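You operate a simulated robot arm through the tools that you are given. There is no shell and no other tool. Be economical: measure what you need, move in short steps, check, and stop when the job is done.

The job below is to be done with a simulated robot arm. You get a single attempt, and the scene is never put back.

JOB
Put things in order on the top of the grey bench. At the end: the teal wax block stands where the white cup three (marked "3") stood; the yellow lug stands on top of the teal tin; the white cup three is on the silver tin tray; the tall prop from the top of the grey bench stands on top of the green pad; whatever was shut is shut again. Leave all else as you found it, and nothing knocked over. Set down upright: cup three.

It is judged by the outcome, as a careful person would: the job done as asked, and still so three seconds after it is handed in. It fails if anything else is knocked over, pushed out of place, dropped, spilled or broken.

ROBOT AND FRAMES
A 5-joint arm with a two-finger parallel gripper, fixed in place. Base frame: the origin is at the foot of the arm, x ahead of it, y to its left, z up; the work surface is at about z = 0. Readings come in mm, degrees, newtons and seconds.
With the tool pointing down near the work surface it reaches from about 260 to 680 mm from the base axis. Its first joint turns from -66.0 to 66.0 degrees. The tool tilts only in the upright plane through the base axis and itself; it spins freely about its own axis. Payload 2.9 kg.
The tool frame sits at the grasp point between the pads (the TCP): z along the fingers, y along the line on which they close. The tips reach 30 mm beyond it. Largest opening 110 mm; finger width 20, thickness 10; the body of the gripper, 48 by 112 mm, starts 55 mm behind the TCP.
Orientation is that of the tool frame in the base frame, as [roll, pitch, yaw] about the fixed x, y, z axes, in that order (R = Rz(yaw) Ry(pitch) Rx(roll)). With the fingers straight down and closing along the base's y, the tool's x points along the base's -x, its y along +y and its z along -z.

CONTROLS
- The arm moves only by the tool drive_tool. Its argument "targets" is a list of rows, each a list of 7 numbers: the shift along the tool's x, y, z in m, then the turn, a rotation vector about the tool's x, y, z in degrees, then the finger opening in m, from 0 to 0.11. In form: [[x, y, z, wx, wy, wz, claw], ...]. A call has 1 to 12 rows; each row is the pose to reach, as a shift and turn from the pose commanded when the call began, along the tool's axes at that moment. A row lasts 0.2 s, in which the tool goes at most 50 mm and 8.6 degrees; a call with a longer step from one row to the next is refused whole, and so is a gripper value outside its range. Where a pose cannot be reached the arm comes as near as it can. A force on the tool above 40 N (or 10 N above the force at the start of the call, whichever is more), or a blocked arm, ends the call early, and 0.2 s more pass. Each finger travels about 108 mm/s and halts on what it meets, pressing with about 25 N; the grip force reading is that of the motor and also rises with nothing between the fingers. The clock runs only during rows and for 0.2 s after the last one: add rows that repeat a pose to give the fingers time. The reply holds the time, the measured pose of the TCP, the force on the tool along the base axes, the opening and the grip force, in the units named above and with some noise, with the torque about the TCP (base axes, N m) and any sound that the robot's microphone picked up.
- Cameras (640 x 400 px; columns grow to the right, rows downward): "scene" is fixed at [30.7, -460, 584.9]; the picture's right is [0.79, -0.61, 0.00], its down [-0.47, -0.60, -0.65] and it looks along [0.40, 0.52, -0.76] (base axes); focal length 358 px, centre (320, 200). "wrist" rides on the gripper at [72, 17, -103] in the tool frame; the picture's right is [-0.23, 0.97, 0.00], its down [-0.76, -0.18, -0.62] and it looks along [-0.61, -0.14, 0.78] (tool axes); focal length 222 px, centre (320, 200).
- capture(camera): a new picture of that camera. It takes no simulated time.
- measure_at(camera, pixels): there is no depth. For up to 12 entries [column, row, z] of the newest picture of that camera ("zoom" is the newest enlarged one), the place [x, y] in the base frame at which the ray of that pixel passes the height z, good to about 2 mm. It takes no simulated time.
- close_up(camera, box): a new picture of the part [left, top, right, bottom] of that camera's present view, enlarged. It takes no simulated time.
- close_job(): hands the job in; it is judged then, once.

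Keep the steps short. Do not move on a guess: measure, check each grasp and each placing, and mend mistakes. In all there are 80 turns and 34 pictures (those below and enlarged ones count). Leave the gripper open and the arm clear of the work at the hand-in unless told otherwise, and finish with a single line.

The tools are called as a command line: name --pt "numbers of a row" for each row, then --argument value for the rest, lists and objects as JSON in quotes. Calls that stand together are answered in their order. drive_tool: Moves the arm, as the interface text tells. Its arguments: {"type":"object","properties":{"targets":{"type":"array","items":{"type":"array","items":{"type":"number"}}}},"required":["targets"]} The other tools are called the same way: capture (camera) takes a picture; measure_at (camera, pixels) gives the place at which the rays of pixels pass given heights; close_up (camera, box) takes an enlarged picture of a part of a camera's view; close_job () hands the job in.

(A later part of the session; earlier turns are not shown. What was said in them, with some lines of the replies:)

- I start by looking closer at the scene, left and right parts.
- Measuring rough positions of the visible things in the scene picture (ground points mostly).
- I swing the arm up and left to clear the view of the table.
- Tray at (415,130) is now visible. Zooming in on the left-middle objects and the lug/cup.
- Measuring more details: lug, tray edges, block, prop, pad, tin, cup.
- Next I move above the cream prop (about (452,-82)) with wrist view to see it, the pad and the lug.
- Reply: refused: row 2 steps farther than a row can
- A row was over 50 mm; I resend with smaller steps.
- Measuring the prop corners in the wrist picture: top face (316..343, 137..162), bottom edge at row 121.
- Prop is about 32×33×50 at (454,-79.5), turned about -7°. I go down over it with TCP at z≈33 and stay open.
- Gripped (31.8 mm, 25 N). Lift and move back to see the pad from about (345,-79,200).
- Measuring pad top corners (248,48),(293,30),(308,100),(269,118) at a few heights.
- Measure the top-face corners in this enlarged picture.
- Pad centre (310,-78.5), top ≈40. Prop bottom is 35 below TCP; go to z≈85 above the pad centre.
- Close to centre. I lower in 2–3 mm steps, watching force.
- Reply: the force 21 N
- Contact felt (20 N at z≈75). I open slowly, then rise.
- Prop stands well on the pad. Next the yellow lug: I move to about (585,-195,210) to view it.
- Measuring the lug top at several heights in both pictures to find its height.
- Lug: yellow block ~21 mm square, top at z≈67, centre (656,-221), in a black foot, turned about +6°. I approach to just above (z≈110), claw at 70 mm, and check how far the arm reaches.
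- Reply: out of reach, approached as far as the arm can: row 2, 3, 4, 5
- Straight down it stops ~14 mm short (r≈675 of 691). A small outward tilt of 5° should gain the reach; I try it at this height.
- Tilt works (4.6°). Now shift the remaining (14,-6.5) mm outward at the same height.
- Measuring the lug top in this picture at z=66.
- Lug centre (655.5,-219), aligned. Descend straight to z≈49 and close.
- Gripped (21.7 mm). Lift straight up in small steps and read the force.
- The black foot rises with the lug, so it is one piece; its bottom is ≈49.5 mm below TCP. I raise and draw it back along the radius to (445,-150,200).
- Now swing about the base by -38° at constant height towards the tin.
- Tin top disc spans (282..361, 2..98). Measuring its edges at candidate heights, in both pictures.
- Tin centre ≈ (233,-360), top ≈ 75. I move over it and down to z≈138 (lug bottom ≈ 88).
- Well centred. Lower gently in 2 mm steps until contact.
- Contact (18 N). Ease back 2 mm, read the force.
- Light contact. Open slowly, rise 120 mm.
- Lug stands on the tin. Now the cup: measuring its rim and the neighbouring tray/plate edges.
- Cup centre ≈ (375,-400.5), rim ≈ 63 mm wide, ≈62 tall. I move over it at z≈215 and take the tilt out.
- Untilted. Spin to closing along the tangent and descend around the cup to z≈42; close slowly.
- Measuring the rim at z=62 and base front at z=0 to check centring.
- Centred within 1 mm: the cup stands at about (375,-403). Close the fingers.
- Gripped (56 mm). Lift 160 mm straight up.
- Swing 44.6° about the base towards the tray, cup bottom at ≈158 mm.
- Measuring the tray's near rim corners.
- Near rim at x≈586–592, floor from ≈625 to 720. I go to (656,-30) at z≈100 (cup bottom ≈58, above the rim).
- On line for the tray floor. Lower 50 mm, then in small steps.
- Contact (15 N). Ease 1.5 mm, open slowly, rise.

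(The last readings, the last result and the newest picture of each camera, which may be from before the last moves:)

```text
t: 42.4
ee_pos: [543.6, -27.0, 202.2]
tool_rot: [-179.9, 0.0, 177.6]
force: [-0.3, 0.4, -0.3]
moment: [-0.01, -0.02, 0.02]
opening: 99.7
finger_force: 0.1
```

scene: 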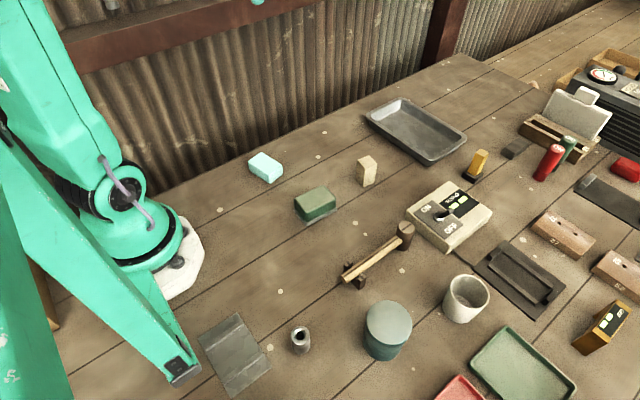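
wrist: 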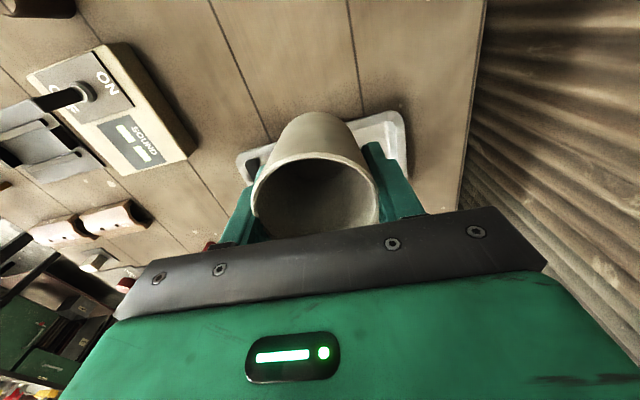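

Cup released. Next the wax block: measure its top corners from the scene picture at z≈24.

measure_at --camera "scene" --pixels '[[261.8, 152.8, 24], [282.8, 164.8, 24], [269, 176, 24], [248.4, 160.7, 24], [270, 183, 0], [283, 172, 0], [249, 169, 0]]'

drive_tool --pt "0.04 0.02 0 0 0 0 0.1" --pt "0.08 0.04 0 0 0 0 0.1" --pt "0.12 0.06 0 0 0 0 0.1" --pt "0.16 0.08 0 0 0 0 0.1" --pt "0.2 0.1 0 0 0 0 0.1" --pt "0.2 0.1 0 0 0 0 0.1"

```text
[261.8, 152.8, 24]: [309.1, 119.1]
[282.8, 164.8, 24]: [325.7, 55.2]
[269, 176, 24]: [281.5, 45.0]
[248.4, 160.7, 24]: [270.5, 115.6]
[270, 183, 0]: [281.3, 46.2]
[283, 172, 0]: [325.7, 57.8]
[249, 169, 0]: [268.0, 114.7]
```

```text
t: 43.8
ee_pos: [350.5, 82.4, 202.8]
tool_rot: [-180.0, 0.0, 177.6]
force: [-0.1, 0.2, 0.0]
moment: [0.0, 0.01, -0.01]
opening: 99.9
finger_force: 0.0
```

close_up --camera "wrist" --box '[220, 0, 420, 125]'

```text
3.20 times, centred on (320, 62) of wrist
```

zoom: 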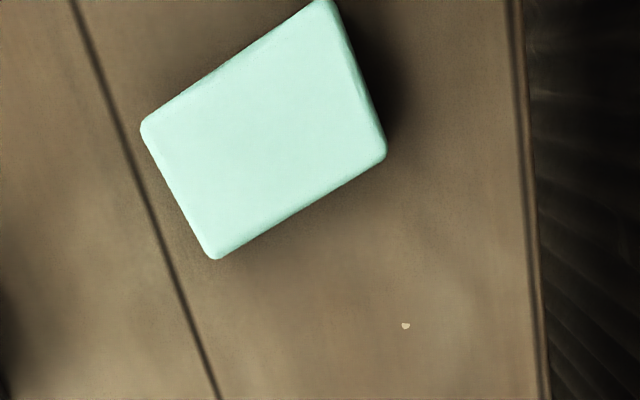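

measure_at --camera "zoom" --pixels '[[142, 122, 24], [318, 0, 24], [386, 155, 24], [212, 258, 24], [332, 0, 24], [265, 128, 24]]'

```text
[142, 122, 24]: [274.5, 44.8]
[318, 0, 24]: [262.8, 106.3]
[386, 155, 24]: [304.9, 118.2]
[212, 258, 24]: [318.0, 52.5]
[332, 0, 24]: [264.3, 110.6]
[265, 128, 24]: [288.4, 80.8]
```

Block: ~42×67×24, centre ≈ (291.5,82), turned +11.5°. I spin to match, close along its long side, TCP z≈34.

drive_tool --pt "0.03 -0.0015 0.02 0 0 -7 0.1" --pt "0.0589 -0.0031 0.05 0 0 -13.7 0.1" --pt "0.0589 -0.0031 0.09 0 0 -13.7 0.1" --pt "0.0589 -0.0031 0.13 0 0 -13.7 0.1" --pt "0.0589 -0.0031 0.158 0 0 -13.7 0.1" --pt "0.0589 -0.0031 0.1685 0 0 -13.7 0.1" --pt "0.0589 -0.0031 0.1685 0 0 -13.7 0.085" --pt "0.0589 -0.0031 0.1685 0 0 -13.7 0.07" --pt "0.0589 -0.0031 0.1685 0 0 -13.7 0.06" --pt "0.0589 -0.0031 0.1685 0 0 -13.7 0.06" --pt "0.0589 -0.0031 0.1685 0 0 -13.7 0.06"

```text
t: 46.2
ee_pos: [290.5, 79.8, 36.3]
tool_rot: [-179.9, 0.0, -168.8]
force: [0.5, -0.1, -0.6]
moment: [-0.02, 0.0, -0.01]
opening: 69.1
finger_force: 25.1
```

Gripped at 69 mm. Lift to z≈200.

drive_tool --pt "0 0 -0.015 0 0 0 0.055" --pt "0 0 -0.05 0 0 0 0.055" --pt "0 0 -0.09 0 0 0 0.055" --pt "0 0 -0.13 0 0 0 0.055" --pt "0 0 -0.165 0 0 0 0.055" --pt "0 0 -0.165 0 0 0 0.055"

```text
t: 47.6
ee_pos: [289.8, 78.8, 202.1]
tool_rot: [-180.0, 0.1, -168.8]
force: [-0.1, 0.3, -1.4]
moment: [0.0, -0.01, 0.01]
opening: 69.1
finger_force: 24.7
```

Held. Move straight to above the cup's old place (375,-403), spinning 58° on the way.

drive_tool --pt "0.0008 -0.0407 0 0 0 4.85 0.055" --pt "0.0016 -0.0815 0 0 0 9.7 0.055" --pt "0.0025 -0.1222 0 0 0 14.55 0.055" --pt "0.0033 -0.163 0 0 0 19.4 0.055" --pt "0.0041 -0.2037 0 0 0 24.25 0.055" --pt "0.0049 -0.2445 0 0 0 29.1 0.055" --pt "0.0057 -0.2852 0 0 0 33.95 0.055" --pt "0.0065 -0.326 0 0 0 38.8 0.055" --pt "0.0074 -0.3667 0 0 0 43.65 0.055" --pt "0.0082 -0.4075 0 0 0 48.5 0.055" --pt "0.009 -0.4482 0 0 0 53.35 0.055" --pt "0.0098 -0.489 0 0 0 58.2 0.055"

```text
t: 50.2
ee_pos: [376.5, -401.8, 199.9]
tool_rot: [-179.9, 0.2, 133.0]
force: [-0.1, -0.2, -0.1]
moment: [0.02, 0.02, 0.0]
opening: 69.1
finger_force: 25.5
```

Still held. Descend to z≈42.

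drive_tool --pt "0 -0.001 0.03 0 0 0 0.055" --pt "0 -0.002 0.07 0 0 0 0.055" --pt "0 -0.002 0.11 0 0 0 0.055" --pt "0 -0.002 0.145 0 0 0 0.055" --pt "0 -0.002 0.157 0 0 0 0.055" --pt "0 -0.002 0.16 0 0 0 0.055" --pt "0 -0.002 0.162 0 0 0 0.055" --pt "0 -0.002 0.164 0 0 0 0.055" --pt "0 -0.002 0.164 0 0 0 0.055"

```text
t: 52.2
ee_pos: [375.5, -404.5, 35.8]
tool_rot: [-179.9, -0.1, 133.2]
force: [-0.6, 0.6, 0.3]
moment: [-0.04, -0.03, -0.06]
opening: 69.1
finger_force: 25.0
```

No contact yet; last millimetres in 0.8 mm steps.

drive_tool --pt "0 0 0.0008 0 0 0 0.055" --pt "0 0 0.0016 0 0 0 0.055" --pt "0 0 0.0016 0 0 0 0.055"

```text
t: 53.0
ee_pos: [375.9, -403.7, 35.6]
tool_rot: [-179.9, 0.2, 133.1]
force: [-4.7, 2.8, 14.9]
moment: [0.16, 0.18, -0.01]
opening: 69.4
finger_force: 25.2
```

Contact (15 N). Ease 1 mm, open, rise.

drive_tool --pt "0 0 -0.001 0 0 0 0.055" --pt "0 0 -0.001 0 0 0 0.075" --pt "0 0 -0.001 0 0 0 0.09" --pt "0 0 -0.001 0 0 0 0.095" --pt "0 0 -0.03 0 0 0 0.095" --pt "0 0 -0.07 0 0 0 0.095" --pt "0 0 -0.11 0 0 0 0.11" --pt "0 0 -0.15 0 0 0 0.11" --pt "0 0 -0.19 0 0 0 0.11"

```text
t: 55.0
ee_pos: [373.9, -402.0, 225.7]
tool_rot: [180.0, 0.0, 133.2]
force: [-0.4, -1.0, 0.0]
moment: [-0.02, -0.01, -0.01]
opening: 109.9
finger_force: 0.0
```

Released. Move the arm up and left, clear of the work, then take a scene picture.

drive_tool --pt "0.0323 0.024 -0.0127 0 0 0 0.11" --pt "0.0647 0.0479 -0.0254 0 0 0 0.11" --pt "0.097 0.0719 -0.0382 0 0 0 0.11" --pt "0.1293 0.0958 -0.0509 0 0 0 0.11" --pt "0.1617 0.1198 -0.0636 0 0 0 0.11" --pt "0.194 0.1437 -0.0763 0 0 0 0.11" --pt "0.2263 0.1677 -0.089 0 0 0 0.11" --pt "0.2587 0.1916 -0.1018 0 0 0 0.11" --pt "0.291 0.2156 -0.1145 0 0 0 0.11" --pt "0.3234 0.2395 -0.1272 0 0 0 0.11" --pt "0.3557 0.2635 -0.14 0 0 0 0.11" --pt "0.3557 0.2635 -0.14 0 0 0 0.11"

capture --camera "scene"

```text
t: 57.6
ee_pos: [326.8, 37.4, 365.1]
tool_rot: [179.9, 0.1, 133.1]
force: [-0.4, -0.3, 0.4]
moment: [-0.02, -0.01, 0.0]
opening: 110.0
finger_force: 0.0
```

```text
3 pictures are left
```

scene: 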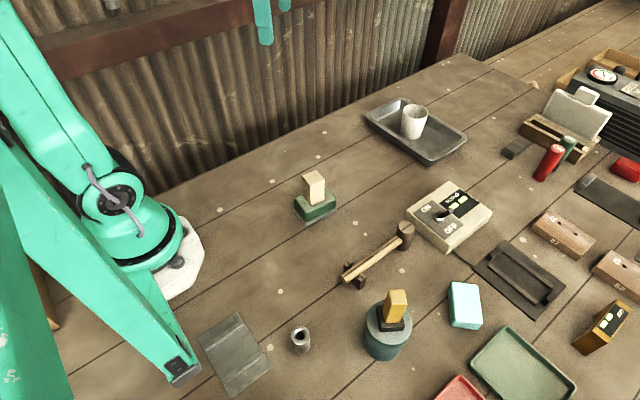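

All in place by eye; checking the block position and a close-up of the lug/tin.

measure_at --camera "scene" --pixels '[[465, 301, 24]]'

close_up --camera "scene" --box '[340, 270, 500, 370]'

```text
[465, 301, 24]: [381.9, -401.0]
```

```text
4.00 times, centred on (420, 320) of scene
```

zoom: 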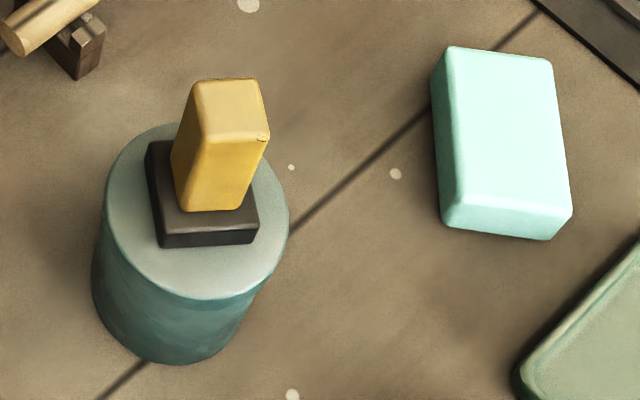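

Everything is where it should be: the lug is fully on the tin, the block is on the cup's old spot, the cup is upright on the tray and the prop is on the pad. Nothing was opened. Handing in.

close_job

```text
The job is handed in.
```

The job is done and handed in: teal block on the cup's old spot, yellow lug on the teal tin, white cup (the only one seen; its "3" never came into view) upright on the silver tray, cream block taken as the tall prop on the green pad, nothing opened, no other item seen moved or knocked over.
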